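You operate a simulated robot arm through the tools that you are given. There is no shell and no other tool. Be economical: measure what you need, move in short steps, check, and stop when the job is done.

You are at the controls of a simulated two-armed robot. One attempt, no reset.

## Task
Pick up the motor from the lower shelf of the spares rack with one hand, pass it to the other hand and put it in the inside of the blue ledge tray. Set down upright: motor.
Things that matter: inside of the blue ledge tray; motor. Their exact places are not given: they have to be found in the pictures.

Only the result counts: the job must be done as asked and must still hold three seconds after the hand-in. Knocking over, shifting, dropping, spilling or breaking anything else fails it.

## Robot
Two 7-joint arms with two-finger parallel grippers on one trunk, on a base that drives. Base frame: it is fixed to the floor where the robot stands at the start and does not move with it; the origin is under the middle of the robot, x ahead of it, y to its left, z up. Units: mm, degrees, N and s.
The left shoulder is at the start at [60, 147, 543], the right one opposite. With the tool pointing down near the work surface each hand reaches from about 100 to 640 mm from the robot's upright axis, wherever it stands, measured 20 degrees to its own side. Places, roughly: inside of the blue ledge tray (17x15 cm) [700, -3080, 960]. Payload 3.43 kg a hand.
The TCP of each hand is the grasp point between the finger pads, 30 mm short of the fingertips. In the tool frame z runs along the fingers and y along their closing line. The gripper opens to 94 mm. The fingers are 28 mm wide and 10 mm thick; the gripper's body (50 by 96 mm) begins 55 mm behind the TCP.
Orientation is that of the tool frame in the base frame, as a unit quaternion [x, y, z, w]. With the fingers straight down and closing along the base's y, the tool's x points along the base's -x, its y along +y and its z along -z.

## Interface
- The arms move only by the tool arm_command. It takes "left_plan", "right_plan" or both (then of equal length, played together; a hand with none holds still); each is a list of rows, each a list of 7 numbers: the finger opening in cm, from 0 to 9.4, then the shift along the tool's x, y, z in cm, then the turn, a rotation vector about the tool's x, y, z in rad. In form: [[hand, tx, ty, tz, wx, wy, wz], ...]. A call has 1 to 20 rows; each row shifts and turns the commanded pose from where the row before left it, along the tool's axes as they then stand. Each row takes 0.2 s and may step no farther than 50 mm and 8.6 degrees from the row before; otherwise, or with a gripper value out of range, the whole call is refused. Where a pose cannot be reached the arm comes as near as it can. A force on the tool above 40 N (or 10 N above the force at the start of the call, whichever is more), or a blocked arm, ends the call early, and 0.2 s more pass. Each finger travels about 72 mm/s and halts on what it meets, pressing with about 39 N; the grip force reading is that of the motor and also rises with nothing between the fingers. The clock runs only during rows and for 0.2 s after the last one: add rows that do not move to give the fingers time. The reply holds the time, the measured pose of the TCP, the force on the tool along the base axes, the opening and the grip force, in the units named above and with some noise, with the torque about the TCP (base axes, N m) and any sound that the robot's microphone picked up, and new pictures: "pictures" is both (left out), scene, wrist or none (wrist: the cameras of the hands that moved).
- Cameras (640 x 400 px; columns grow to the right, rows downward): "scene" is now at [63.8, 8.1, 1174.8]; the picture's right is [-0.01, -1.00, 0.00], its down [-0.52, 0.00, -0.85] and it looks along [0.85, -0.01, -0.52] (base axes); focal length 258 px, centre (320, 200). "left" rides on the left gripper at [76, -14, -102] in its tool frame; the picture's right is [0.18, 0.98, 0.00], its down [-0.75, 0.14, -0.64] and it looks along [-0.63, 0.12, 0.77] (tool axes); focal length 243 px, centre (320, 200). "right" rides on the right gripper at [76, 14, -103] in its tool frame; the picture's right is [-0.18, 0.98, 0.00], its down [-0.75, -0.14, -0.64] and it looks along [-0.63, -0.12, 0.77] (tool axes); focal length 243 px, centre (320, 200).
- move_column(by): slides the trunk up (or, below 0, down) by that many mm; the arms and the scene camera ride with it, the base frame stays. It gives what a move gives, with no picture.
- steer(legs): drives the robot by 1 to 6 legs, each [ahead, left, turn to the left] in mm, mm and degrees, along the robot's own axes; the way and the turn of a leg run together, so that a leg with both is an arc; at most 1500 mm and 180 degrees a leg. The arms and the cameras ride along, it lands a little off, and it stops where it bumps. It gives what a move gives, and a new picture of the scene camera.
- turn_head(pan, tilt): turns the head with the scene camera to pan (to the left, within 86 degrees either way) and tilt (down, from -29 to 69), counted from straight ahead of the robot. It gives what a move gives, and a new picture of the scene camera.
- point_at(camera, pixels): there is no depth. For up to 12 entries [column, row, z] of the newest picture of that camera ("zoom" is the newest enlarged one), the place [x, y] in the base frame at which the ray of that pixel passes the height z, good to about 2 mm, but the place of the scene camera against the robot may be out by one fixed shift of up to 18 mm in any direction. No time passes.
- enlarge(camera, box): a new picture of the part [left, top, right, bottom] of that camera's present view, enlarged. No time passes.
- close_job(): hands the job in; it is judged then, once.

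Work in short steps. Measure before you move; look again where a grasp or a placing could have gone wrong, and mend it. You have 80 turns and 260 pictures in all, those below and enlarged ones among them. Open the grippers and draw the arms clear of the work before you hand the job in, unless the task says otherwise; then end with one line.

The tools are called after "Emit:" as name(argument=value, ...) on one line, values as JSON. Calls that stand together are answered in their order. arm_command: Moves the arms, as the interface text tells. Its arguments: {"type":"object","properties":{"left_plan":{"type":"array"},"right_plan":{"type":"array"},"pictures":{"type":"string","enum":["both","scene","wrist","none"]}},"required":[]} The other tools are called the same way: move_column (by) slides the trunk up or down; steer (legs) drives the base; turn_head (pan, tilt) turns the head that bears the scene camera; point_at (camera, pixels) gives the place at which the rays of pixels pass given heights; enlarge (camera, box) takes an enlarged picture of a part of a camera's view; close_job () hands the job in.

At the start:

```text
time_s: 0.0
left_position: [295.9, 94.6, 983.0]
left_tool_rot: [0.0, 1.0, 0.0, -0.001]
left_contact_force: [-0.2, 0.2, -0.4]
left_torque: [0.02, 0.01, 0.0]
left_gripper_width: 94.2
left_grasp_force: 0.1
right_position: [322.1, -204.6, 982.0]
right_tool_rot: [0.0, 1.0, 0.0, 0.0]
right_contact_force: [0.1, 0.0, -1.2]
right_torque: [-0.02, -0.03, 0.0]
right_gripper_width: 94.0
right_grasp_force: 0.1
trunk travel left (down, up): [-250.0, 0.0]
robot x, y, heading: [1.1, 2.7, -0.1]
head pan, tilt: [-0.5, 31.6]
```

scene: 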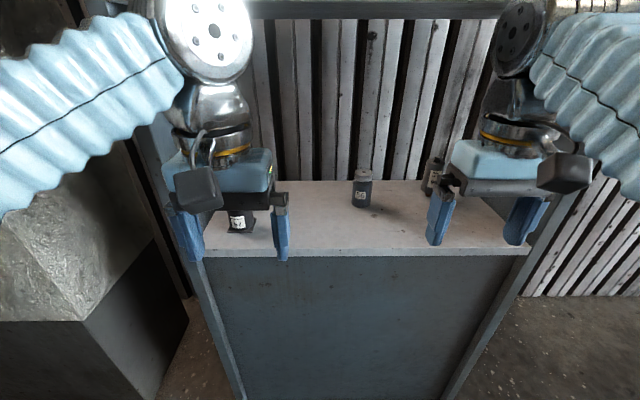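
right: 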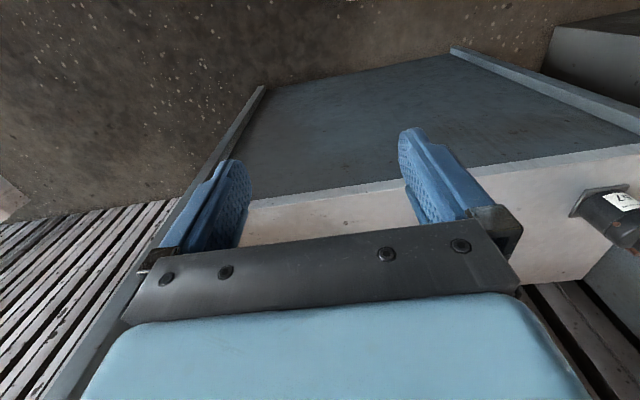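
left: 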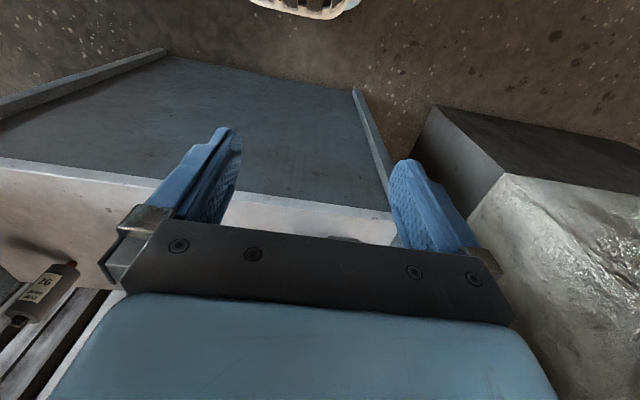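

The shelf shows three things, at about (240,220), (362,187) and (432,175). I enlarge the view to tell which one is the motor.

Emit:
enlarge(camera="scene", box=[200, 140, 360, 240])

Emit:
enlarge(camera="scene", box=[340, 140, 500, 240])

Emit:
enlarge(camera="right", box=[520, 160, 640, 280])

Emit:
enlarge(camera="left", box=[0, 230, 120, 350])

```text
4.00 times, centred on (280, 190) of scene
```

zoom: 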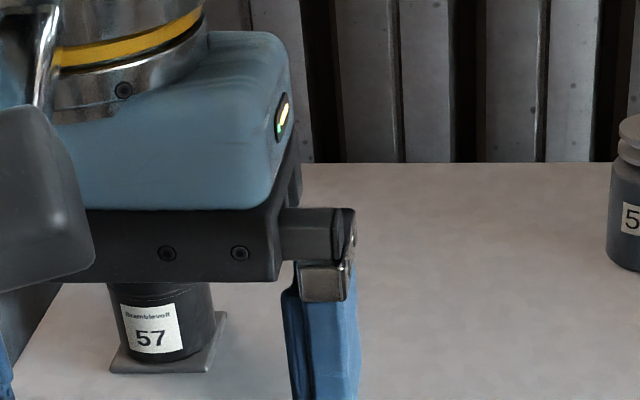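

```text
4.00 times, centred on (420, 190) of scene
```

zoom: 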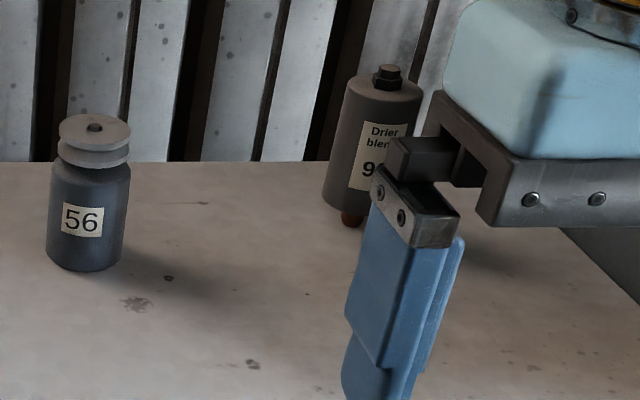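

```text
3.33 times, centred on (580, 220) of right
```

zoom: 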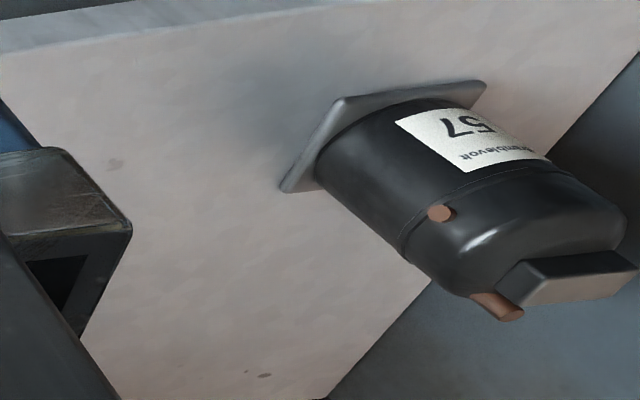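

```text
3.33 times, centred on (60, 290) of left
```

zoom: 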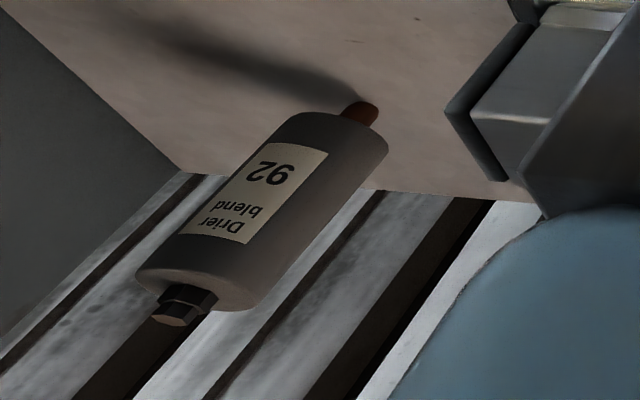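

The candidates are 57 "Bramblevolt" (flange, copper stubs), 56 (pulley and shaft) and 92 (a drier). I tilt the head up to see the rest of the rack, and enlarge 56.

Emit:
enlarge(camera="scene", box=[342, 162, 382, 212])

Emit:
turn_head(pan=0, tilt=0)

```text
8.00 times, centred on (362, 187) of scene
```

zoom: 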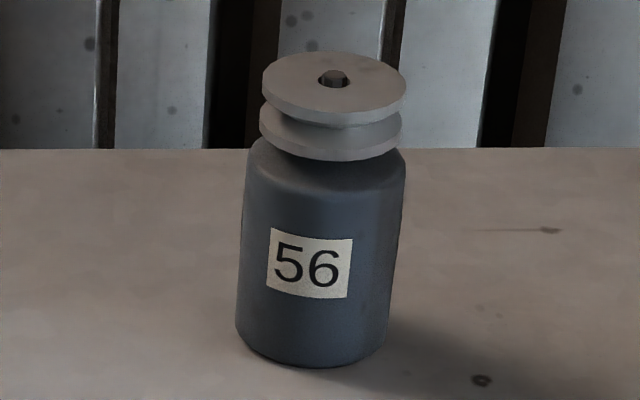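

```text
time_s: 1.0
left_position: [296.4, 95.0, 982.6]
left_tool_rot: [-0.001, 1.0, 0.001, 0.0]
left_contact_force: [0.5, -0.3, 0.1]
left_torque: [0.02, -0.01, -0.02]
left_gripper_width: 94.0
left_grasp_force: 0.0
right_position: [322.9, -205.0, 982.4]
right_tool_rot: [-0.001, 1.0, 0.0, 0.0]
right_contact_force: [0.5, -0.2, 0.2]
right_torque: [0.01, -0.01, -0.03]
right_gripper_width: 93.8
right_grasp_force: 0.0
trunk travel left (down, up): [-250.0, 0.0]
robot x, y, heading: [0.7, 0.5, -0.1]
head pan, tilt: [0.0, 0.0]
```

scene: 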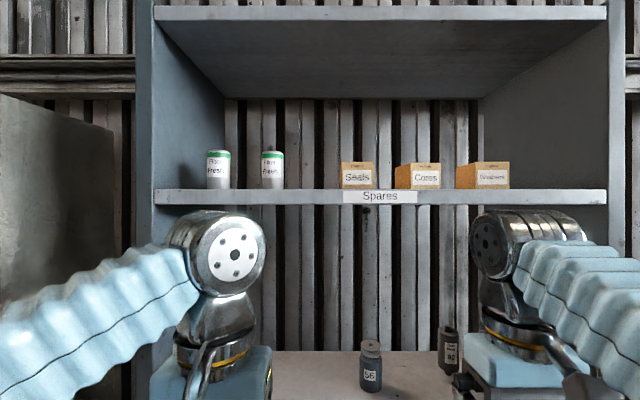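

56 (cylinder with a shaft and pulley) looks like the motor, and 57 with its copper stubs like a compressor. I look right, towards the tray, for signs and to see the route.

Emit:
turn_head(pan=-80, tilt=10)

Emit:
turn_head(pan=80, tilt=10)

```text
time_s: 2.5
left_position: [296.6, 95.7, 982.0]
left_tool_rot: [0.001, 1.0, 0.0, 0.0]
left_contact_force: [0.5, 0.6, -0.2]
left_torque: [-0.04, 0.0, 0.0]
left_gripper_width: 94.0
left_grasp_force: 0.2
right_position: [322.4, -205.0, 981.7]
right_tool_rot: [0.0, 1.0, 0.0, 0.0]
right_contact_force: [0.5, -0.3, 0.1]
right_torque: [0.0, 0.01, 0.02]
right_gripper_width: 94.1
right_grasp_force: 0.1
trunk travel left (down, up): [-250.0, 0.0]
robot x, y, heading: [0.9, 0.5, -0.0]
head pan, tilt: [-80.0, 10.0]
```

scene: 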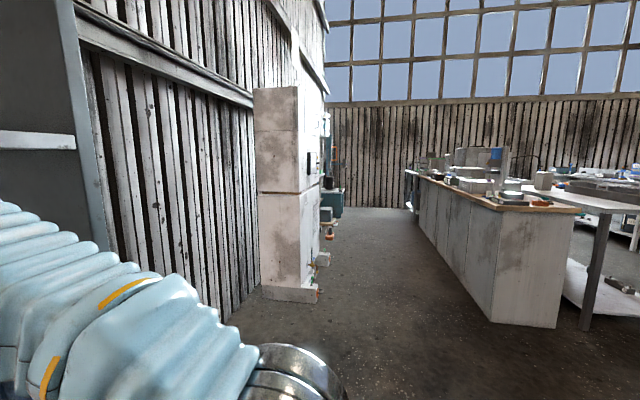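

```text
time_s: 5.0
left_position: [297.0, 95.4, 983.3]
left_tool_rot: [0.0, 1.0, 0.0, 0.0]
left_contact_force: [-0.1, 0.1, -0.3]
left_torque: [0.01, 0.01, -0.02]
left_gripper_width: 94.2
left_grasp_force: 0.1
right_position: [322.2, -204.3, 982.8]
right_tool_rot: [0.001, 1.0, 0.0, 0.0]
right_contact_force: [0.1, -0.1, 0.0]
right_torque: [0.0, 0.02, -0.02]
right_gripper_width: 93.8
right_grasp_force: 0.0
trunk travel left (down, up): [-250.0, 0.0]
robot x, y, heading: [-0.8, 1.9, 0.0]
head pan, tilt: [80.0, 10.0]
```

scene: 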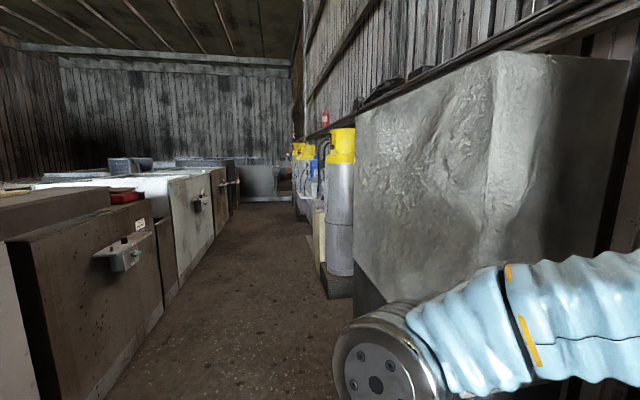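

56 it is: the place is a refrigeration shop, where 57 is a compressor and 92 a drier. I will grip the motor low and near horizontal with the right hand, its camera above, so that the left hand can take it from the top. I turn the head back and roll the right hand in free space.

Emit:
turn_head(pan=0, tilt=35)

Emit:
arm_command(right_plan=[[9.4, 0, 0, 0, 0, 0, 0.149], [9.4, 0, 0, 0, 0, 0, 0.149], [9.4, 0, 0, 0, 0, 0, 0.149], [9.4, 0, 0, 0, 0, 0, 0.149], [9.4, 0, 0, 0, 0, 0, 0.149], [9.4, 0, 0, 0, 0, 0, 0.149], [9.4, 0, 0, 0, 0, 0, 0.149], [9.4, 0, 0, 0, 0, 0, 0.149], [9.4, 0, 0, 0, 0, 0, 0.149], [9.4, 0, 0, 0, 0, 0, 0.149], [9.4, 0, 0, 0, 0, 0, 0.149], [9.4, 0, 0, 0, 0, 0, 0.149]], pictures="both")

```text
time_s: 6.5
left_position: [297.5, 95.4, 981.9]
left_tool_rot: [0.0, 1.0, 0.0, 0.0]
left_contact_force: [-0.6, 0.2, 0.1]
left_torque: [-0.02, 0.0, 0.01]
left_gripper_width: 94.1
left_grasp_force: 0.1
right_position: [321.5, -203.5, 983.2]
right_tool_rot: [-0.001, 1.0, 0.0, 0.0]
right_contact_force: [0.5, -0.1, 0.6]
right_torque: [0.0, -0.04, -0.01]
right_gripper_width: 94.0
right_grasp_force: 0.1
trunk travel left (down, up): [-250.0, 0.0]
robot x, y, heading: [3.6, 2.1, -0.1]
head pan, tilt: [0.0, 35.0]
```

scene: 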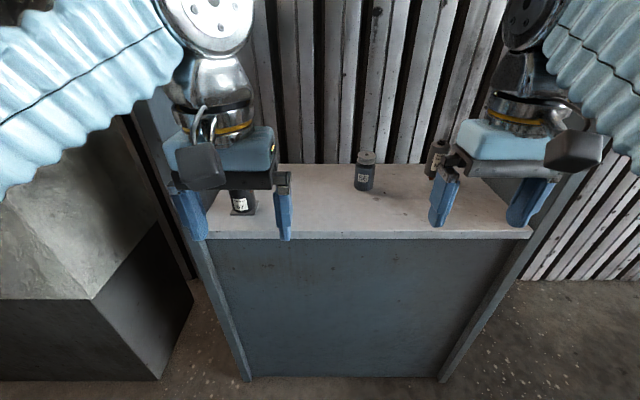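

```text
time_s: 9.1
left_position: [296.6, 93.7, 982.1]
left_tool_rot: [0.0, 1.0, 0.0, 0.0]
left_contact_force: [0.4, -0.3, -1.1]
left_torque: [-0.04, 0.0, 0.0]
left_gripper_width: 93.9
left_grasp_force: 0.1
right_position: [322.2, -204.2, 982.8]
right_tool_rot: [0.78, 0.625, 0.0, -0.001]
right_contact_force: [-0.7, -0.3, 0.0]
right_torque: [-0.01, 0.02, -0.02]
right_gripper_width: 93.9
right_grasp_force: 0.0
trunk travel left (down, up): [-250.0, 0.0]
robot x, y, heading: [0.7, -1.0, -0.0]
head pan, tilt: [0.0, 35.0]
```

scene: 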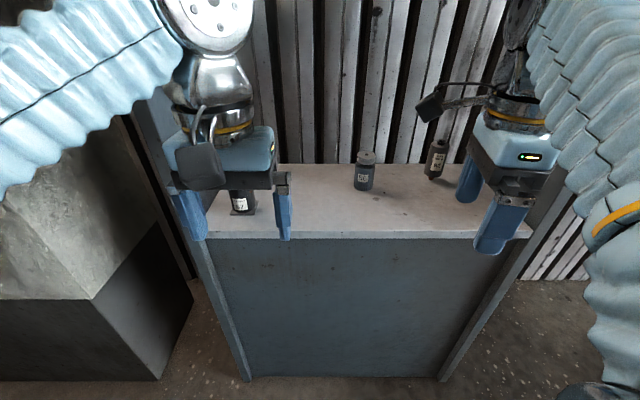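
right: 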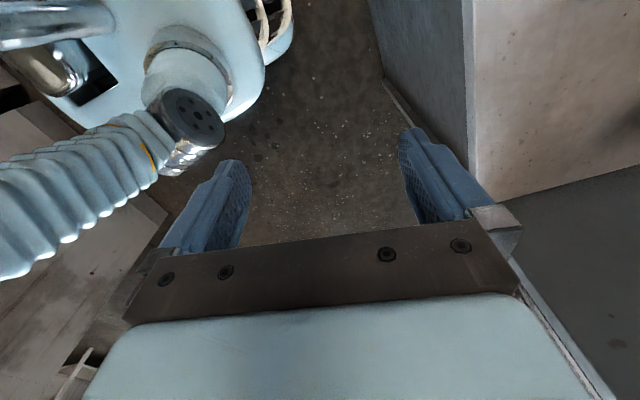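

The roll is reaching well. I finish the 180 degrees.

Emit:
arm_command(right_plan=[[9.4, 0, 0, 0, 0, 0, 0.13536], [9.4, 0, 0, 0, 0, 0, 0.13536], [9.4, 0, 0, 0, 0, 0, 0.13536], [9.4, 0, 0, 0, 0, 0, 0.13536], [9.4, 0, 0, 0, 0, 0, 0.13536], [9.4, 0, 0, 0, 0, 0, 0.13536], [9.4, 0, 0, 0, 0, 0, 0.13536], [9.4, 0, 0, 0, 0, 0, 0.13536], [9.4, 0, 0, 0, 0, 0, 0.13536], [9.4, 0, 0, 0, 0, 0, 0.13536]], pictures="both")

```text
time_s: 11.3
left_position: [298.2, 95.7, 981.9]
left_tool_rot: [0.0, 1.0, 0.0, 0.0]
left_contact_force: [0.4, -0.1, 0.7]
left_torque: [-0.02, 0.01, 0.0]
left_gripper_width: 94.1
left_grasp_force: 0.0
right_position: [322.2, -205.4, 981.6]
right_tool_rot: [1.0, -0.002, 0.0, 0.0]
right_contact_force: [0.6, -0.1, 0.4]
right_torque: [0.02, 0.0, 0.0]
right_gripper_width: 94.1
right_grasp_force: 0.0
trunk travel left (down, up): [-250.0, 0.0]
robot x, y, heading: [-1.2, 0.7, 0.1]
head pan, tilt: [0.0, 35.0]
```

scene: 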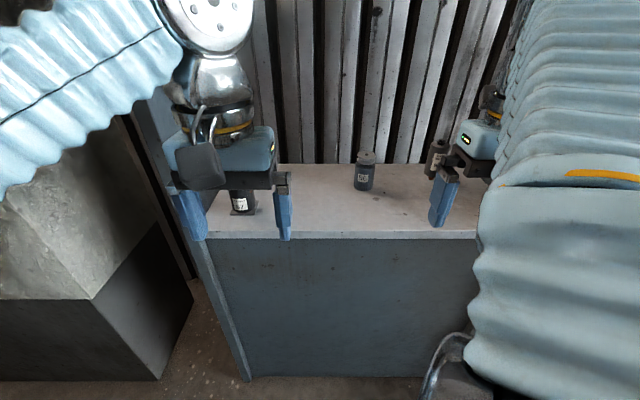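
right: 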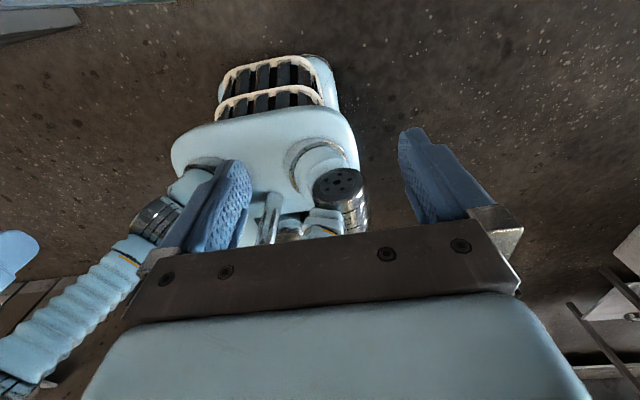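

The roll is done. I pitch the hand forward by 70 degrees while moving about 100 mm ahead.

Emit:
arm_command(right_plan=[[9.4, 1.1, 0, 0, 0, 0.1358, 0], [9.4, 1.09, 0, 0.15, 0, 0.1358, 0], [9.4, 1.06, 0, 0.3, 0, 0.1358, 0], [9.4, 1.01, 0, 0.44, 0, 0.1358, 0], [9.4, 0.94, 0, 0.57, 0, 0.1358, 0], [9.4, 0.86, 0, 0.69, 0, 0.1358, 0], [9.4, 0.75, 0, 0.8, 0, 0.1358, 0], [9.4, 0.64, 0, 0.9, 0, 0.1358, 0], [9.4, 0.5, 0, 0.97, 0, 0.1358, 0]], pictures="both")

```text
time_s: 12.9
left_position: [295.7, 95.8, 981.9]
left_tool_rot: [0.001, 1.0, 0.0, 0.0]
left_contact_force: [-0.1, 0.0, -0.9]
left_torque: [-0.02, -0.04, -0.01]
left_gripper_width: 93.7
left_grasp_force: 0.0
right_position: [414.8, -273.3, 957.0]
right_tool_rot: [0.902, -0.081, 0.424, 0.016]
right_contact_force: [0.8, 0.6, -0.1]
right_torque: [0.0, -0.01, 0.0]
right_gripper_width: 93.9
right_grasp_force: 0.2
trunk travel left (down, up): [-250.0, 0.0]
robot x, y, heading: [-0.3, -0.5, 0.0]
head pan, tilt: [0.0, 35.0]
stopped in row 8 (right hand): the arm was blocked; the commanded pose is now the measured one
```

scene: 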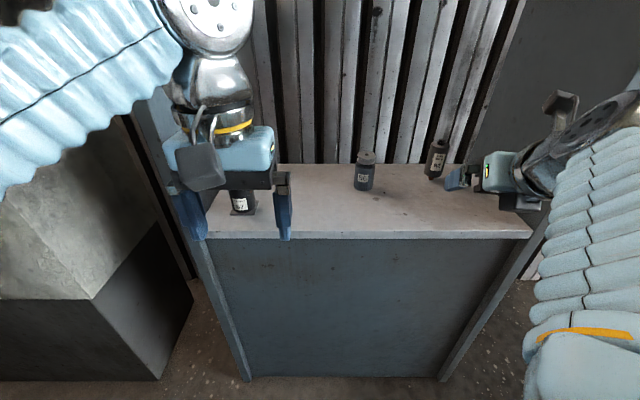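
right: 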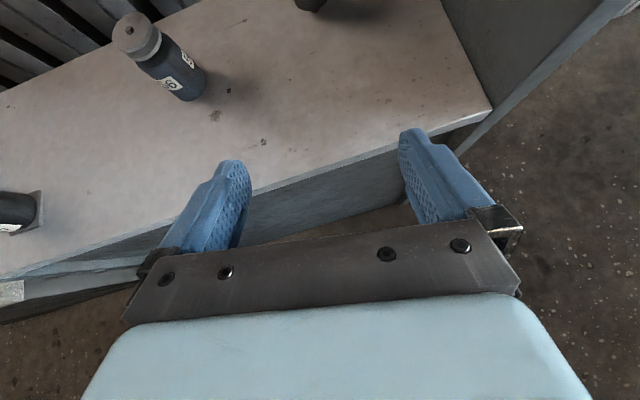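

The pitch got to about 50 degrees before it was blocked and drifted in y. The hand camera sees the motor, base near (190,97) and pulley hub near (128,30); in the scene the base is at (364,188) and the hub at (367,154). I triangulate.

Emit:
point_at(camera="right", pixels=[[190, 97, 760], [190, 97, 800], [190, 97, 840], [490, 112, 760], [490, 112, 800], [490, 112, 840], [128, 30, 900], [128, 30, 940]])

Emit:
point_at(camera="scene", pixels=[[364, 188, 760], [364, 188, 800], [364, 188, 840], [531, 229, 760], [531, 229, 800], [531, 229, 840], [367, 154, 900], [367, 154, 940]])

Emit:
enlarge(camera="right", box=[90, 0, 250, 100])

Emit:
enlarge(camera="scene", box=[320, 130, 480, 230])

```text
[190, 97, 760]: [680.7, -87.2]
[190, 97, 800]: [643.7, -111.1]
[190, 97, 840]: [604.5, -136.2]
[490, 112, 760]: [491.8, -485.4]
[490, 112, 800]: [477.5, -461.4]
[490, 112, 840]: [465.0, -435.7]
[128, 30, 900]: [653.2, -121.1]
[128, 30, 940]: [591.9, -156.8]
```

```text
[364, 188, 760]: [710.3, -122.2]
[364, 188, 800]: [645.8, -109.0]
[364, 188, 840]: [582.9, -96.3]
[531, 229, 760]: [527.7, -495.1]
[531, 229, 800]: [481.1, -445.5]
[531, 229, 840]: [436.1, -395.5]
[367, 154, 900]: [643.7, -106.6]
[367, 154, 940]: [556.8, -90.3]
```

```text
4.00 times, centred on (170, 50) of right
```

zoom: 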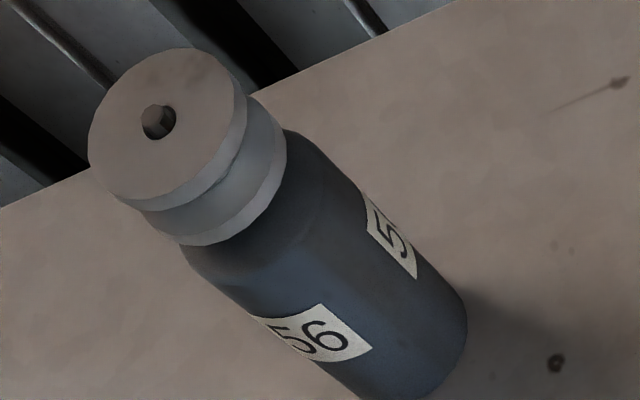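

```text
4.00 times, centred on (400, 180) of scene
```

zoom: 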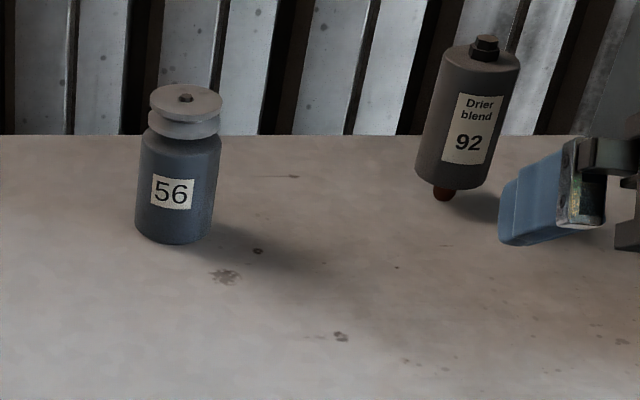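

The shelf surface is near z=800; the motor stands near (655,-115) and its top is near z=900. I move the right hand ahead, to its left and a little down, to see whether the arm has more freedom there.

Emit:
arm_command(right_plan=[[9.4, 0.29, -2.85, 1.78, 0, 0, 0], [9.4, 0.29, -2.85, 1.78, 0, 0, 0], [9.4, 0.29, -2.85, 1.78, 0, 0, 0], [9.4, 0.29, -2.85, 1.78, 0, 0, 0], [9.4, 0.29, -2.85, 1.78, 0, 0, 0]], pictures="both")

```text
time_s: 14.1
left_position: [296.6, 95.2, 981.7]
left_tool_rot: [-0.001, 1.0, 0.0, 0.0]
left_contact_force: [0.3, 0.1, -0.1]
left_torque: [0.0, -0.01, -0.04]
left_gripper_width: 94.0
left_grasp_force: 0.0
right_position: [512.4, -141.0, 915.2]
right_tool_rot: [0.902, -0.079, 0.425, 0.016]
right_contact_force: [-0.2, 0.3, 0.0]
right_torque: [0.03, 0.02, 0.03]
right_gripper_width: 94.1
right_grasp_force: 0.0
trunk travel left (down, up): [-250.0, 0.0]
robot x, y, heading: [1.8, 1.9, 0.1]
head pan, tilt: [0.0, 35.0]
```

scene: 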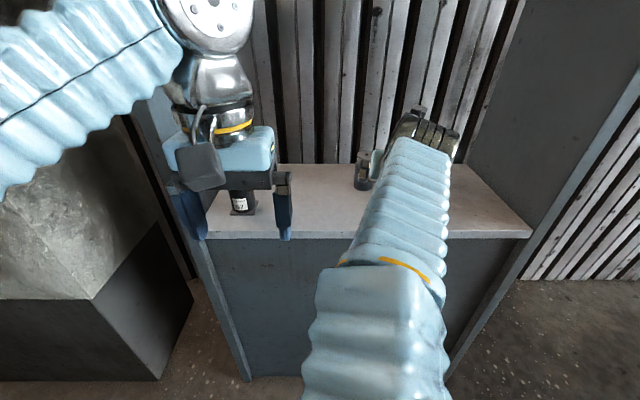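
right: 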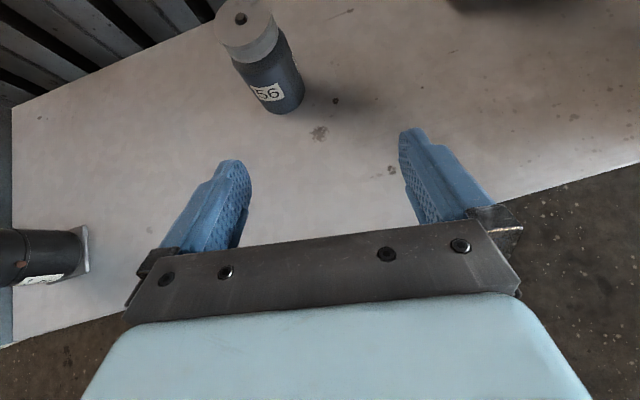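

The arm moves freely here. I correct the attitude to pointing ahead, 20 degrees below level, with no yaw.

Emit:
arm_command(right_plan=[[9.4, 0, 0, 0, 0.039, 0.114, -0.037], [9.4, 0, 0, 0, 0.039, 0.114, -0.037], [9.4, 0, 0, 0, 0.039, 0.114, -0.037], [9.4, 0, 0, 0, 0, 0, 0]], pictures="both")

```text
time_s: 15.1
left_position: [297.9, 94.9, 982.2]
left_tool_rot: [-0.001, 1.0, 0.0, 0.0]
left_contact_force: [-0.4, -0.6, 0.5]
left_torque: [0.0, -0.01, -0.02]
left_gripper_width: 93.8
left_grasp_force: 0.1
right_position: [513.2, -140.7, 915.3]
right_tool_rot: [0.819, -0.001, 0.574, 0.0]
right_contact_force: [-0.1, 0.4, 0.2]
right_torque: [0.02, 0.0, -0.03]
right_gripper_width: 93.9
right_grasp_force: 0.1
trunk travel left (down, up): [-250.0, 0.0]
robot x, y, heading: [-3.6, 0.3, 0.3]
head pan, tilt: [0.0, 35.0]
```

scene: 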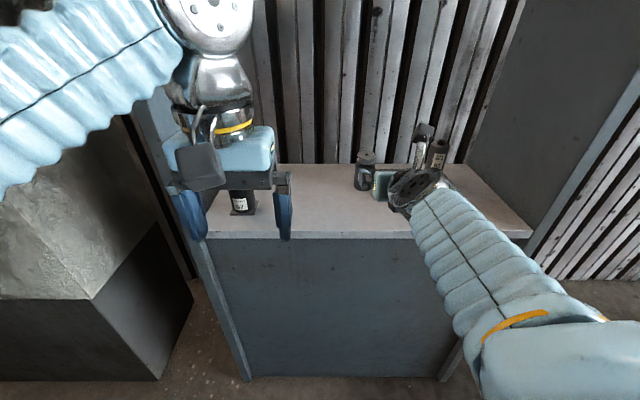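
right: 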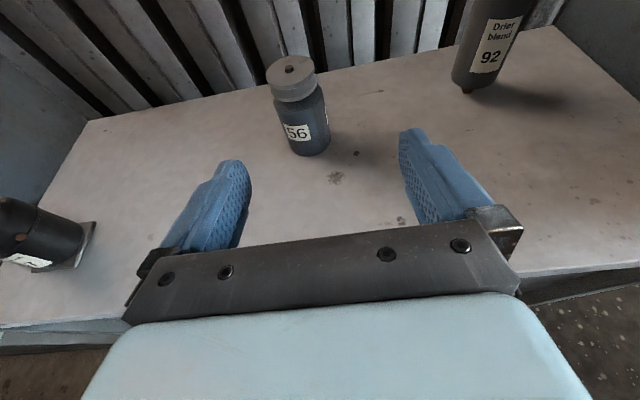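

The pose is excellent. I measure the motor's base and hub again from here, to triangulate with the earlier views.

Emit:
enlarge(camera="right", box=[250, 40, 370, 160])

Emit:
point_at(camera="right", pixels=[[312, 156, 790], [312, 156, 800], [312, 156, 810], [290, 69, 890], [290, 69, 900], [290, 69, 910], [289, 148, 800], [331, 143, 800], [97, 222, 800], [336, 178, 800]])

Emit:
point_at(camera="scene", pixels=[[376, 198, 800], [363, 155, 900]])

```text
3.33 times, centred on (310, 100) of right
```

zoom: 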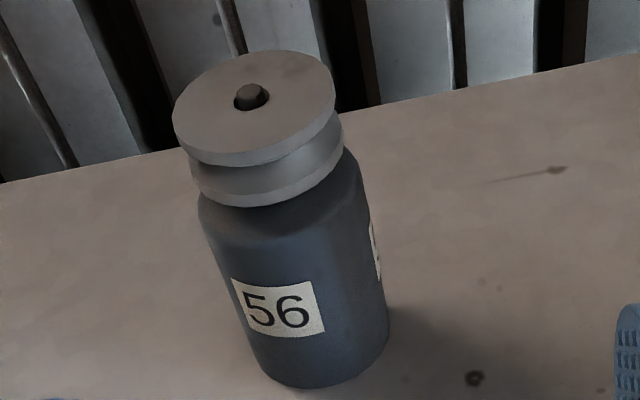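

```text
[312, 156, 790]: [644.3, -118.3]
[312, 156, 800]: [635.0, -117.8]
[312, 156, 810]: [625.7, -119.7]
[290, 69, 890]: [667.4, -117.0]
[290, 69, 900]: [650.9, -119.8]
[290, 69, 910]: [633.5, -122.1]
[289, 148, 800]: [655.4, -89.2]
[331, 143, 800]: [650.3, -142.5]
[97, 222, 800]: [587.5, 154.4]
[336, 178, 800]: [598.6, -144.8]
```

```text
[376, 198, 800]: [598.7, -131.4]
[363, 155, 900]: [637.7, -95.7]
```

The motor's axis is near (656,-117), base at about 800 and top at about 898. I lower the hand in front of it to TCP z≈832 and line it up in y.

Emit:
arm_command(right_plan=[[9.4, -1.95, -0.6, 0.71, 0, 0, 0], [9.4, -1.95, -0.6, 0.71, 0, 0, 0], [9.4, -1.95, -0.6, 0.71, 0, 0, 0], [9.4, -1.95, -0.6, 0.71, 0, 0, 0], [9.4, 0, 0, 0, 0, 0, 0]], pictures="both")

```text
time_s: 16.3
left_position: [297.9, 94.8, 982.9]
left_tool_rot: [0.0, 1.0, 0.0, 0.0]
left_contact_force: [1.1, 0.3, -0.4]
left_torque: [-0.03, -0.01, 0.02]
left_gripper_width: 94.2
left_grasp_force: 0.1
right_position: [514.2, -117.5, 834.8]
right_tool_rot: [0.818, -0.001, 0.575, 0.001]
right_contact_force: [0.1, -0.2, -0.2]
right_torque: [0.0, 0.01, -0.01]
right_gripper_width: 93.8
right_grasp_force: 0.1
trunk travel left (down, up): [-250.0, 0.0]
robot x, y, heading: [-2.2, 3.1, -0.1]
head pan, tilt: [0.0, 35.0]
```

scene: 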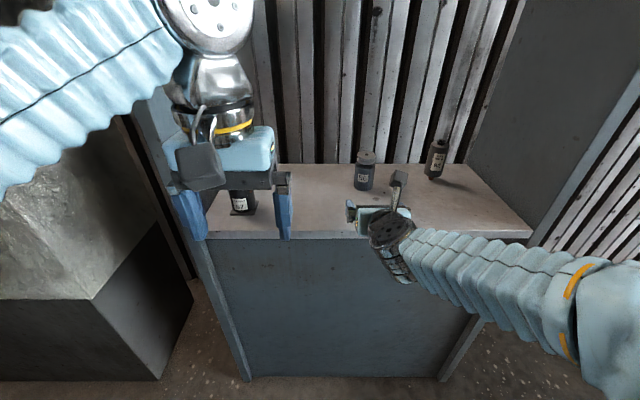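
right: 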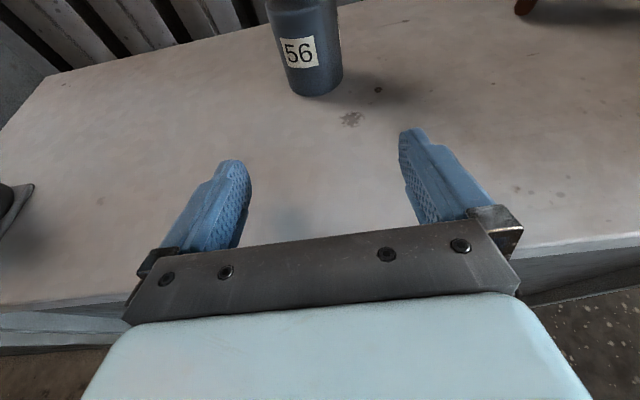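

The path is clear. I check the motor's place once more from here.

Emit:
point_at(camera="right", pixels=[[315, 97, 800], [290, 86, 800], [344, 76, 800], [288, 85, 810], [377, 90, 800]])

Emit:
arm_command(right_plan=[[9.4, 1.03, 0, 2.82, 0, 0, 0], [9.4, 1.03, 0, 2.82, 0, 0, 0], [9.4, 0, 0, 0, 0, 0, 0]], pictures="both")

```text
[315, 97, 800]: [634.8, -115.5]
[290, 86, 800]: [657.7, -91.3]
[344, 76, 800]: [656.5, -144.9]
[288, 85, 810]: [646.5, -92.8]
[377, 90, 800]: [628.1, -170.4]
```

```text
time_s: 17.1
left_position: [297.8, 94.2, 983.8]
left_tool_rot: [0.0, 1.0, -0.001, -0.001]
left_contact_force: [-0.5, -0.4, -0.2]
left_torque: [-0.01, 0.01, 0.02]
left_gripper_width: 93.9
left_grasp_force: 0.0
right_position: [574.0, -118.7, 835.3]
right_tool_rot: [0.819, -0.001, 0.574, 0.001]
right_contact_force: [-0.3, -0.1, -0.2]
right_torque: [0.02, -0.01, 0.03]
right_gripper_width: 93.7
right_grasp_force: 0.1
trunk travel left (down, up): [-250.0, 0.0]
robot x, y, heading: [-5.1, -0.7, 0.2]
head pan, tilt: [0.0, 35.0]
```

scene: 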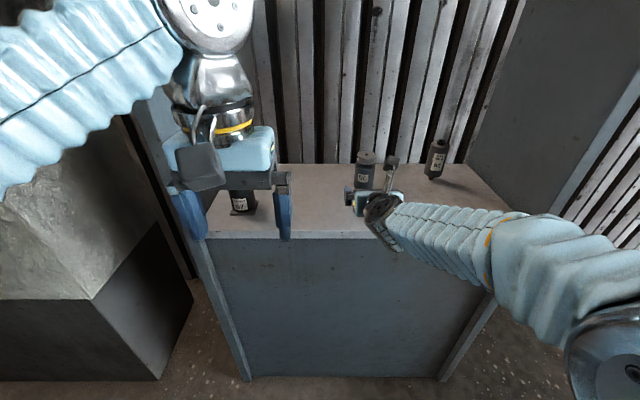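
right: 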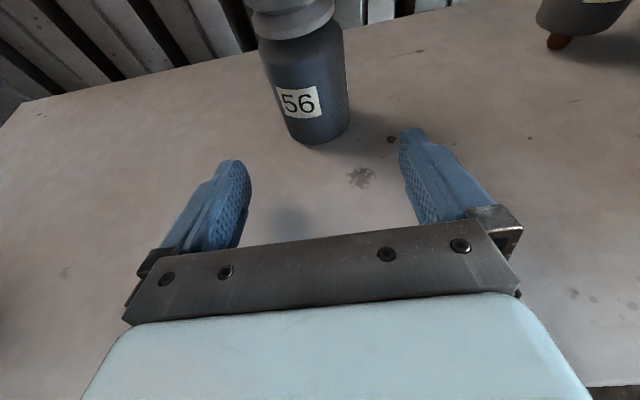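

All is aligned. I advance the last 83 mm to put the motor between the pads.

Emit:
arm_command(right_plan=[[9.4, 0.71, 0, 1.95, 0, 0, 0], [9.4, 0.71, 0, 1.95, 0, 0, 0], [9.4, 0.71, 0, 1.95, 0, 0, 0], [9.4, 0.71, 0, 1.95, 0, 0, 0], [9.4, 0, 0, 0, 0, 0, 0]], pictures="both")

```text
time_s: 18.3
left_position: [297.0, 95.7, 982.0]
left_tool_rot: [-0.001, 1.0, 0.0, -0.001]
left_contact_force: [-0.4, -0.7, 0.1]
left_torque: [0.0, 0.0, 0.0]
left_gripper_width: 94.2
left_grasp_force: 0.1
right_position: [656.3, -116.4, 835.5]
right_tool_rot: [0.819, -0.001, 0.574, 0.001]
right_contact_force: [-0.9, -0.2, -0.1]
right_torque: [0.01, 0.0, 0.0]
right_gripper_width: 94.2
right_grasp_force: 0.1
trunk travel left (down, up): [-250.0, 0.0]
robot x, y, heading: [-0.9, -1.5, 0.1]
head pan, tilt: [0.0, 35.0]
```

scene: 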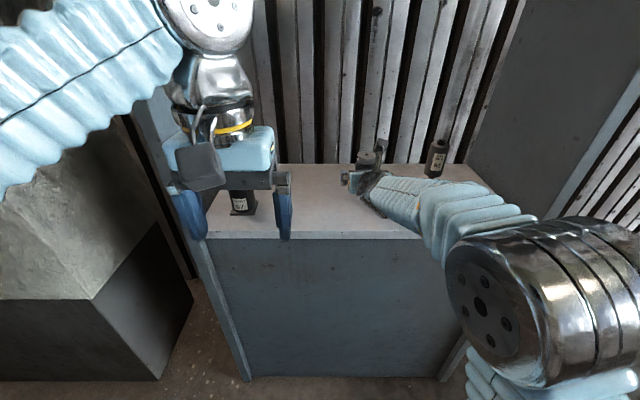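
right: 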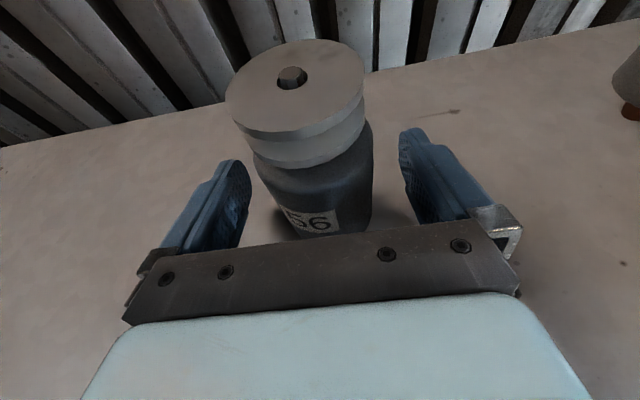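

The motor stands between the fingers. I close.

Emit:
arm_command(right_plan=[[7, 0, 0, 0, 0, 0, 0], [5, 0, 0, 0, 0, 0, 0], [3, 0, 0, 0, 0, 0, 0], [3, 0, 0, 0, 0, 0, 0], [3, 0, 0, 0, 0, 0, 0]], pictures="wrist")

```text
time_s: 19.5
left_position: [297.5, 94.8, 981.8]
left_tool_rot: [-0.001, 1.0, 0.0, 0.001]
left_contact_force: [0.2, 0.0, -0.4]
left_torque: [0.03, 0.0, -0.02]
left_gripper_width: 94.2
left_grasp_force: 0.0
right_position: [657.0, -116.8, 834.6]
right_tool_rot: [0.818, -0.001, 0.575, 0.001]
right_contact_force: [1.0, -1.5, 0.1]
right_torque: [0.07, -0.08, -0.06]
right_gripper_width: 55.1
right_grasp_force: 38.8
trunk travel left (down, up): [-250.0, 0.0]
robot x, y, heading: [-0.5, -1.3, 0.0]
head pan, tilt: [0.0, 35.0]
```

right: 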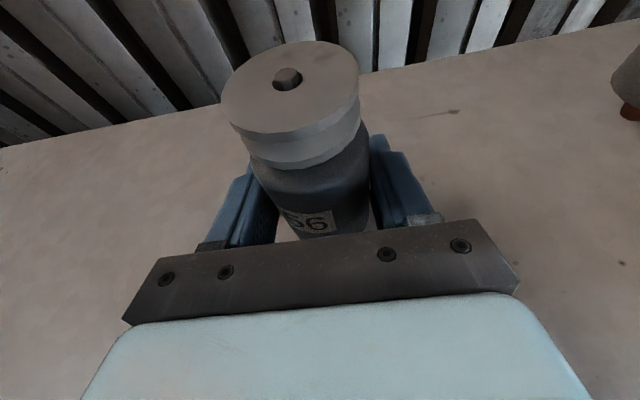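

Gripped at 55 mm. I lift 30 mm in small steps.

Emit:
arm_command(right_plan=[[3, 0.94, 0, -0.34, 0, 0, 0], [3, 0.94, 0, -0.34, 0, 0, 0], [3, 0.94, 0, -0.34, 0, 0, 0], [3, 0, 0, 0, 0, 0, 0]], pictures="both")

```text
time_s: 20.5
left_position: [297.4, 95.3, 982.6]
left_tool_rot: [0.0, 1.0, 0.0, 0.0]
left_contact_force: [0.5, -0.7, 0.1]
left_torque: [-0.01, 0.01, -0.02]
left_gripper_width: 93.9
left_grasp_force: 0.1
right_position: [656.7, -117.5, 864.0]
right_tool_rot: [0.819, -0.001, 0.574, 0.001]
right_contact_force: [0.4, 0.4, -3.3]
right_torque: [-0.01, 0.0, 0.02]
right_gripper_width: 55.1
right_grasp_force: 38.8
trunk travel left (down, up): [-250.0, 0.0]
robot x, y, heading: [1.0, -1.6, 0.1]
head pan, tilt: [0.0, 35.0]
```

scene: 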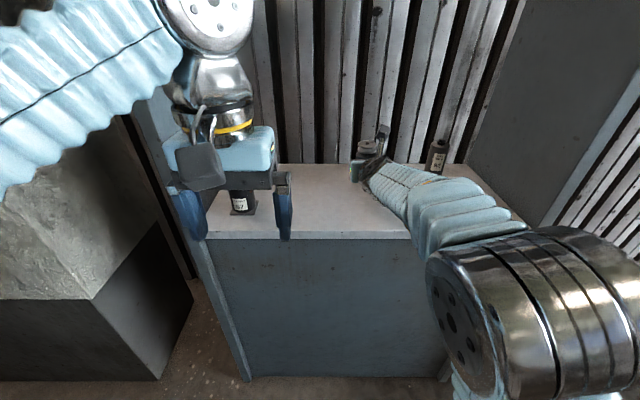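
right: 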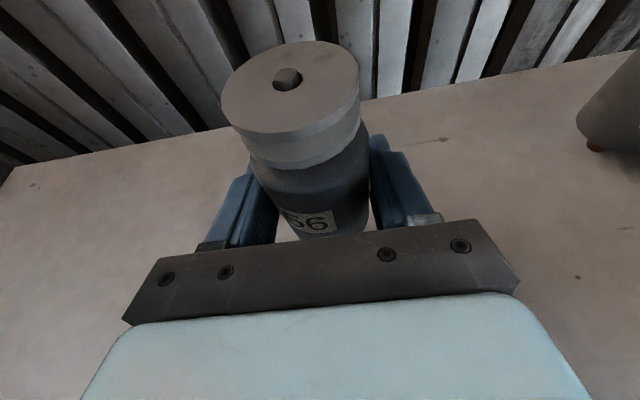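

The motor hangs in the hand (about 3 N). I back the base 350 mm straight out of the rack.

Emit:
steer(legs=[[-350, 0, 0]])

```text
time_s: 22.9
left_position: [-63.5, 95.4, 982.0]
left_tool_rot: [0.003, 1.0, 0.0, 0.001]
left_contact_force: [-0.4, -0.1, 0.0]
left_torque: [0.01, 0.04, 0.02]
left_gripper_width: 93.7
left_grasp_force: 0.0
right_position: [295.0, -120.7, 865.3]
right_tool_rot: [0.819, -0.004, 0.574, 0.002]
right_contact_force: [0.2, -0.2, -4.4]
right_torque: [0.0, -0.01, -0.01]
right_gripper_width: 54.9
right_grasp_force: 38.4
trunk travel left (down, up): [-250.0, 0.0]
robot x, y, heading: [-362.0, 0.6, -0.5]
head pan, tilt: [0.0, 35.0]
```

scene: 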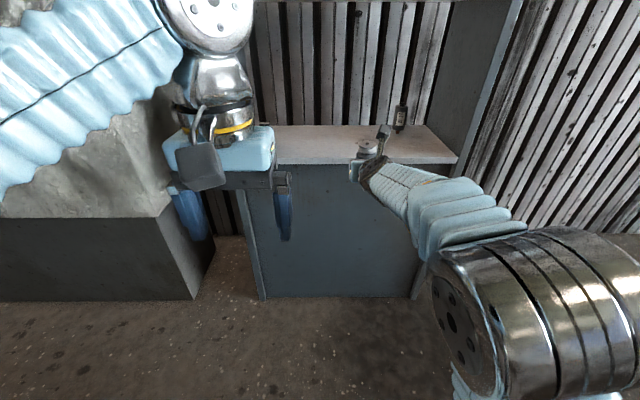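

I bring the motor to a handy place, about 510 mm ahead of the robot; the right hand moves back 145 mm and 40 mm left.

Emit:
arm_command(right_plan=[[3, -0.99, -0.8, -2.73, 0, 0, 0], [3, -0.99, -0.8, -2.73, 0, 0, 0], [3, -0.99, -0.8, -2.73, 0, 0, 0], [3, -0.99, -0.8, -2.73, 0, 0, 0], [3, -0.99, -0.8, -2.73, 0, 0, 0], [3, 0, 0, 0, 0, 0, 0]], pictures="both")

```text
time_s: 24.3
left_position: [-62.7, 94.5, 982.8]
left_tool_rot: [0.002, 1.0, 0.0, 0.0]
left_contact_force: [0.0, -0.2, -0.4]
left_torque: [-0.01, -0.02, -0.01]
left_gripper_width: 93.9
left_grasp_force: 0.1
right_position: [147.4, -79.1, 864.0]
right_tool_rot: [0.819, -0.004, 0.574, 0.002]
right_contact_force: [-0.6, -0.1, -3.9]
right_torque: [0.03, 0.02, -0.01]
right_gripper_width: 55.2
right_grasp_force: 38.8
trunk travel left (down, up): [-250.0, 0.0]
robot x, y, heading: [-359.3, 0.5, -0.3]
head pan, tilt: [0.0, 35.0]
```

scene: 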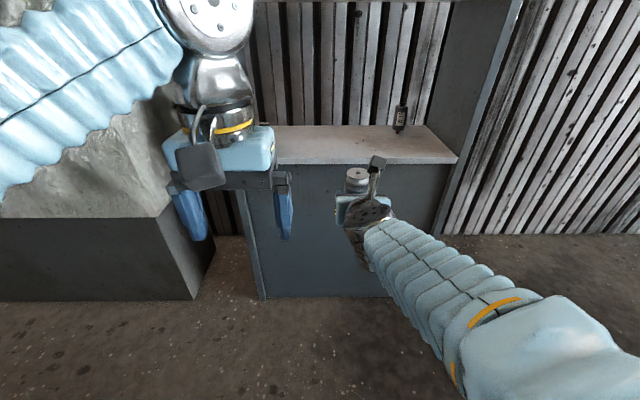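
right: 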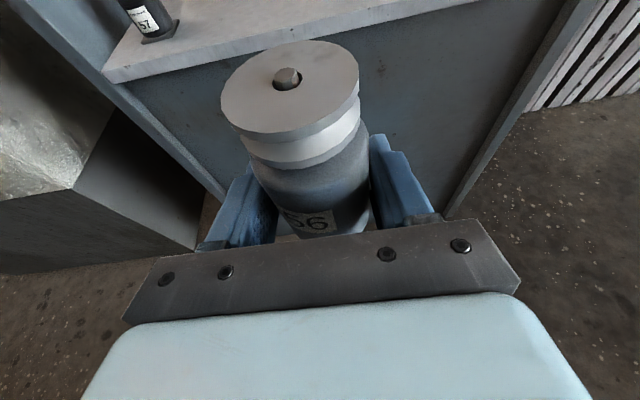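

I take the pulley's measures from the right camera: hub at (287,76), pulley edge at (222,95) and (359,75).

Emit:
point_at(camera="right", pixels=[[287, 76, 927], [222, 95, 921], [359, 75, 921], [285, 80, 921], [291, 41, 921], [295, 130, 921]])

Emit:
enlarge(camera="scene", box=[310, 150, 430, 270])

```text
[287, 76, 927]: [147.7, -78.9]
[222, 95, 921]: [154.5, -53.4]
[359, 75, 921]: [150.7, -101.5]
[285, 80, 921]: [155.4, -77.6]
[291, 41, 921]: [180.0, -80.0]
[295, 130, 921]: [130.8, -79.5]
```

```text
3.33 times, centred on (370, 210) of scene
```

zoom: 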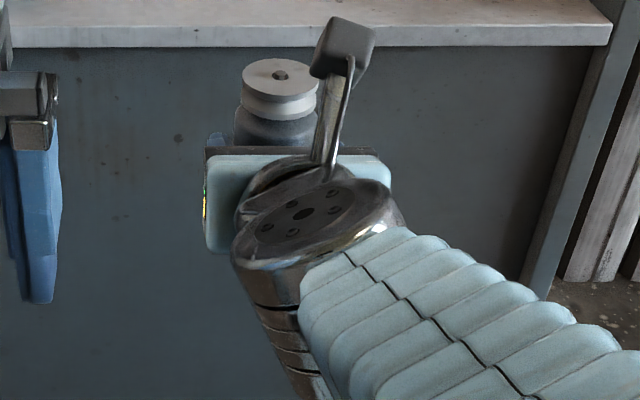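

The pulley is about 48 mm across, its centre near (150,-78), its top near z=923. The left hand goes ahead and up beside the motor with a 30 degree yaw, so that its camera stays clear of the right one.

Emit:
arm_command(left_plan=[[9.4, -4.26, 0, -0.56, 0, 0, 0], [9.4, -4.26, 0, -0.56, 0, 0, 0], [9.4, -4.26, 0, -0.56, 0, 0, 0], [9.4, -4.26, 0, -0.56, 0, 0, 0], [9.4, -4.26, 0, -0.56, 0, 0, 0], [9.4, 0, 0, 0, 0, 0, 0.131], [9.4, 0, 0, 0, 0, 0, 0.131], [9.4, 0, 0, 0, 0, 0, 0.131], [9.4, 0, 0, 0, 0, 0, 0.131], [9.4, 0, 0, 0, 0, 0, 0]], pictures="both")

```text
time_s: 26.5
left_position: [100.7, 117.3, 974.2]
left_tool_rot: [0.265, 0.964, 0.0, 0.0]
left_contact_force: [-0.3, 0.3, -0.5]
left_torque: [-0.02, -0.03, -0.02]
left_gripper_width: 94.1
left_grasp_force: 0.0
left hand out of reach, approached as far as the arm can: row 3, 4, 5
right_position: [149.0, -79.3, 865.7]
right_tool_rot: [0.819, -0.004, 0.574, 0.003]
right_contact_force: [-0.7, 0.2, -3.8]
right_torque: [-0.03, -0.01, 0.0]
right_gripper_width: 55.0
right_grasp_force: 38.4
trunk travel left (down, up): [-250.0, 0.0]
robot x, y, heading: [-355.1, -2.1, -0.5]
head pan, tilt: [0.0, 35.0]
```

scene: 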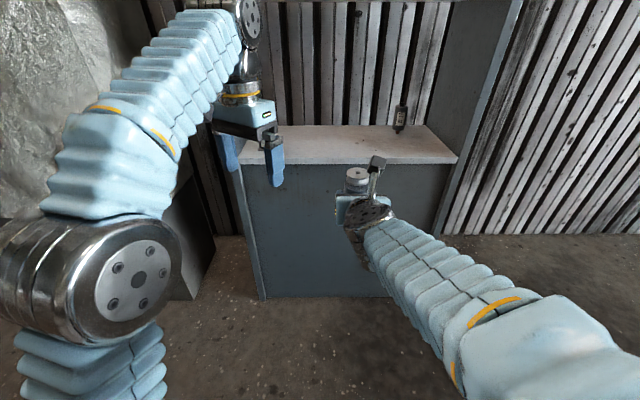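
left: 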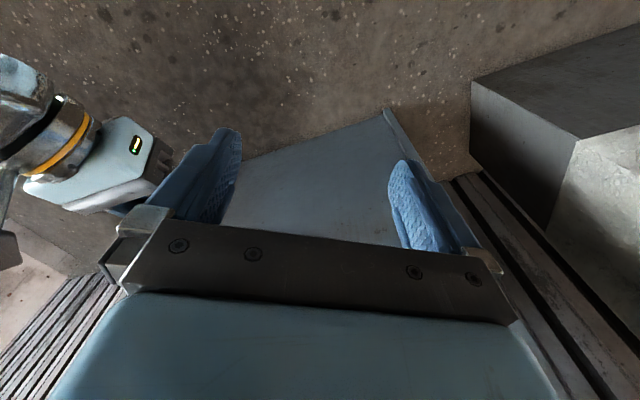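

The vertical left hand cannot reach high enough, and the tray is high too. A hand tilted 45 degrees, taking the upper body from the left side, suits both the handover and the placing. I turn the left hand to point right and down.

Emit:
arm_command(left_plan=[[9.4, 0, 0, 0, 0, 0, 0.131], [9.4, 0, 0, 0, 0, 0, 0.131], [9.4, 0, 0, 0, 0, 0, 0.131], [9.4, 0, 0, 0, 0, 0, 0.131], [9.4, 0, 0, 0, 0, 0, 0.131], [9.4, 0, 0, 0, 0, 0, 0.131], [9.4, 0, 0, 0, 0, 0, 0.131], [9.4, 0, 0, 0, 0, 0, 0.131], [9.4, 0, 0, 0, 0, -0.131, 0], [9.4, 0, 0, 0, 0, -0.131, 0], [9.4, 0, 0, 0, 0, -0.131, 0], [9.4, 0, 0, 0, 0, -0.131, 0], [9.4, 0, 0, 0, 0, -0.131, 0], [9.4, 0, 0, 0, 0, -0.131, 0], [9.4, 0, 0, 0, 0, 0, 0]], pictures="both")

```text
time_s: 29.7
left_position: [100.8, 116.8, 973.2]
left_tool_rot: [0.656, 0.65, -0.273, 0.27]
left_contact_force: [1.1, 0.9, 0.9]
left_torque: [0.0, -0.02, 0.0]
left_gripper_width: 93.9
left_grasp_force: 0.0
right_position: [148.9, -78.6, 864.0]
right_tool_rot: [0.818, -0.004, 0.575, 0.002]
right_contact_force: [0.7, 0.4, -3.4]
right_torque: [0.02, 0.01, 0.0]
right_gripper_width: 54.9
right_grasp_force: 39.7
trunk travel left (down, up): [-250.0, 0.0]
robot x, y, heading: [-360.3, 0.9, -0.4]
head pan, tilt: [0.0, 35.0]
```

scene: 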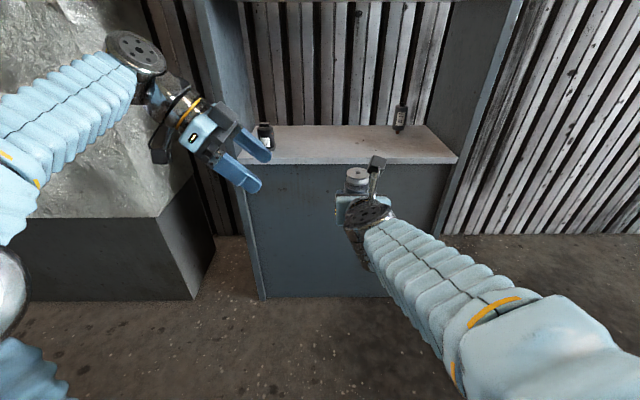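
left: 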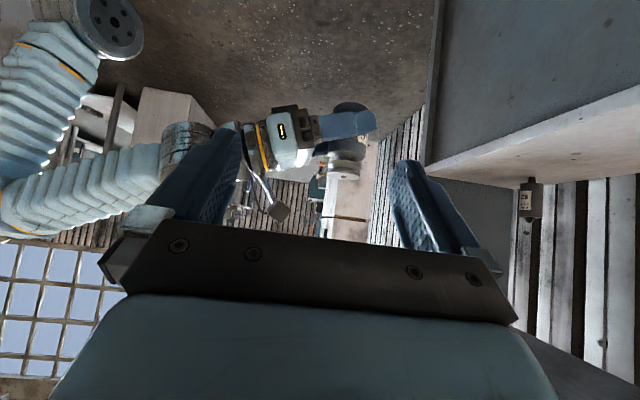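

The left hand now points right and down at 45 degrees. I bring it to about 80 mm short of the grasp along its own axis, opened to 64 mm.

Emit:
arm_command(left_plan=[[6.4, -1.98, 1.305, 2.665, 0, 0, 0], [6.4, -1.98, 1.305, 2.665, 0, 0, 0], [6.4, -1.98, 1.305, 2.665, 0, 0, 0], [6.4, -1.98, 1.305, 2.665, 0, 0, 0], [6.4, 0, 0, 0, 0, 0, 0]], pictures="both")

```text
time_s: 30.9
left_position: [149.1, -14.1, 953.5]
left_tool_rot: [0.656, 0.65, -0.272, 0.27]
left_contact_force: [0.2, -0.2, -0.3]
left_torque: [-0.02, 0.0, -0.01]
left_gripper_width: 64.1
left_grasp_force: 0.1
right_position: [147.3, -78.9, 864.8]
right_tool_rot: [0.819, -0.004, 0.574, 0.002]
right_contact_force: [-0.7, 0.0, -3.5]
right_torque: [0.01, 0.0, -0.01]
right_gripper_width: 54.8
right_grasp_force: 39.4
trunk travel left (down, up): [-250.0, 0.0]
robot x, y, heading: [-362.7, 3.5, -0.6]
head pan, tilt: [0.0, 35.0]
```

scene: 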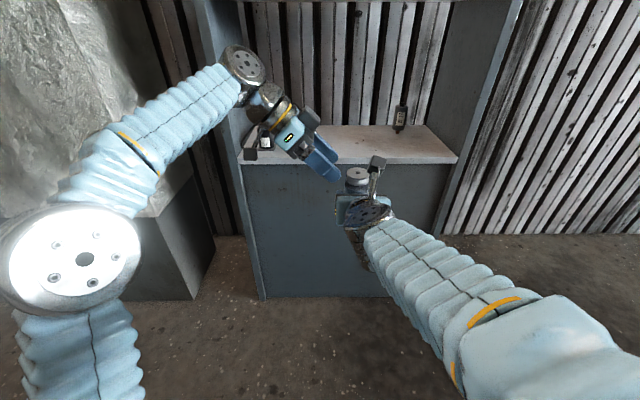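
left: 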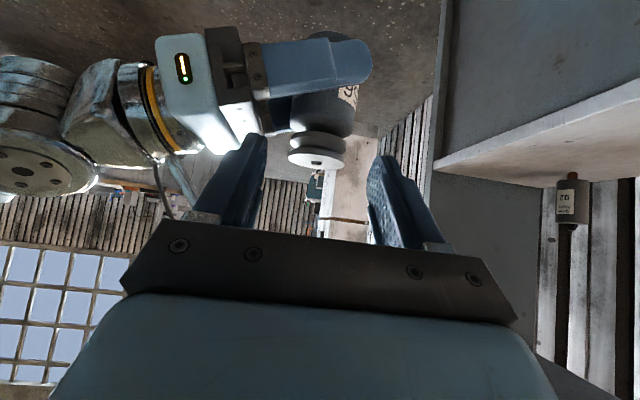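

The left camera sees the pulley's top disc centred near (314,158). I check its place against the fingers' middle line.

Emit:
enlarge(camera="left", box=[230, 20, 430, 220])

Emit:
point_at(camera="left", pixels=[[315, 158, 923], [289, 154, 921], [343, 162, 921], [293, 120, 895], [355, 125, 895], [371, 60, 865]])

```text
2.00 times, centred on (330, 120) of left
```

zoom: 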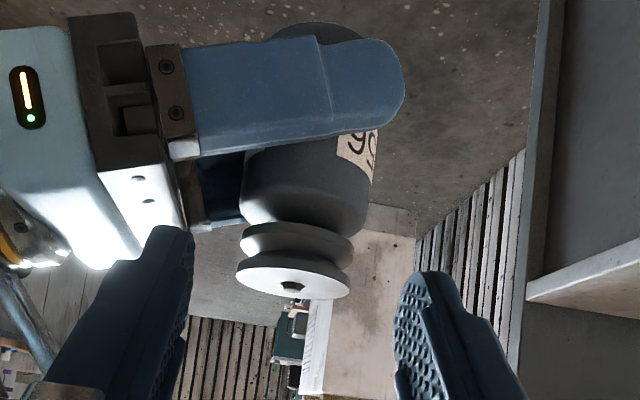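

```text
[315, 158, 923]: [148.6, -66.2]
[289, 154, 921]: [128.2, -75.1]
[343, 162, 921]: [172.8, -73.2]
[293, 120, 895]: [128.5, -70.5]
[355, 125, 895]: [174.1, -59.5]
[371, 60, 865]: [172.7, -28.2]
```

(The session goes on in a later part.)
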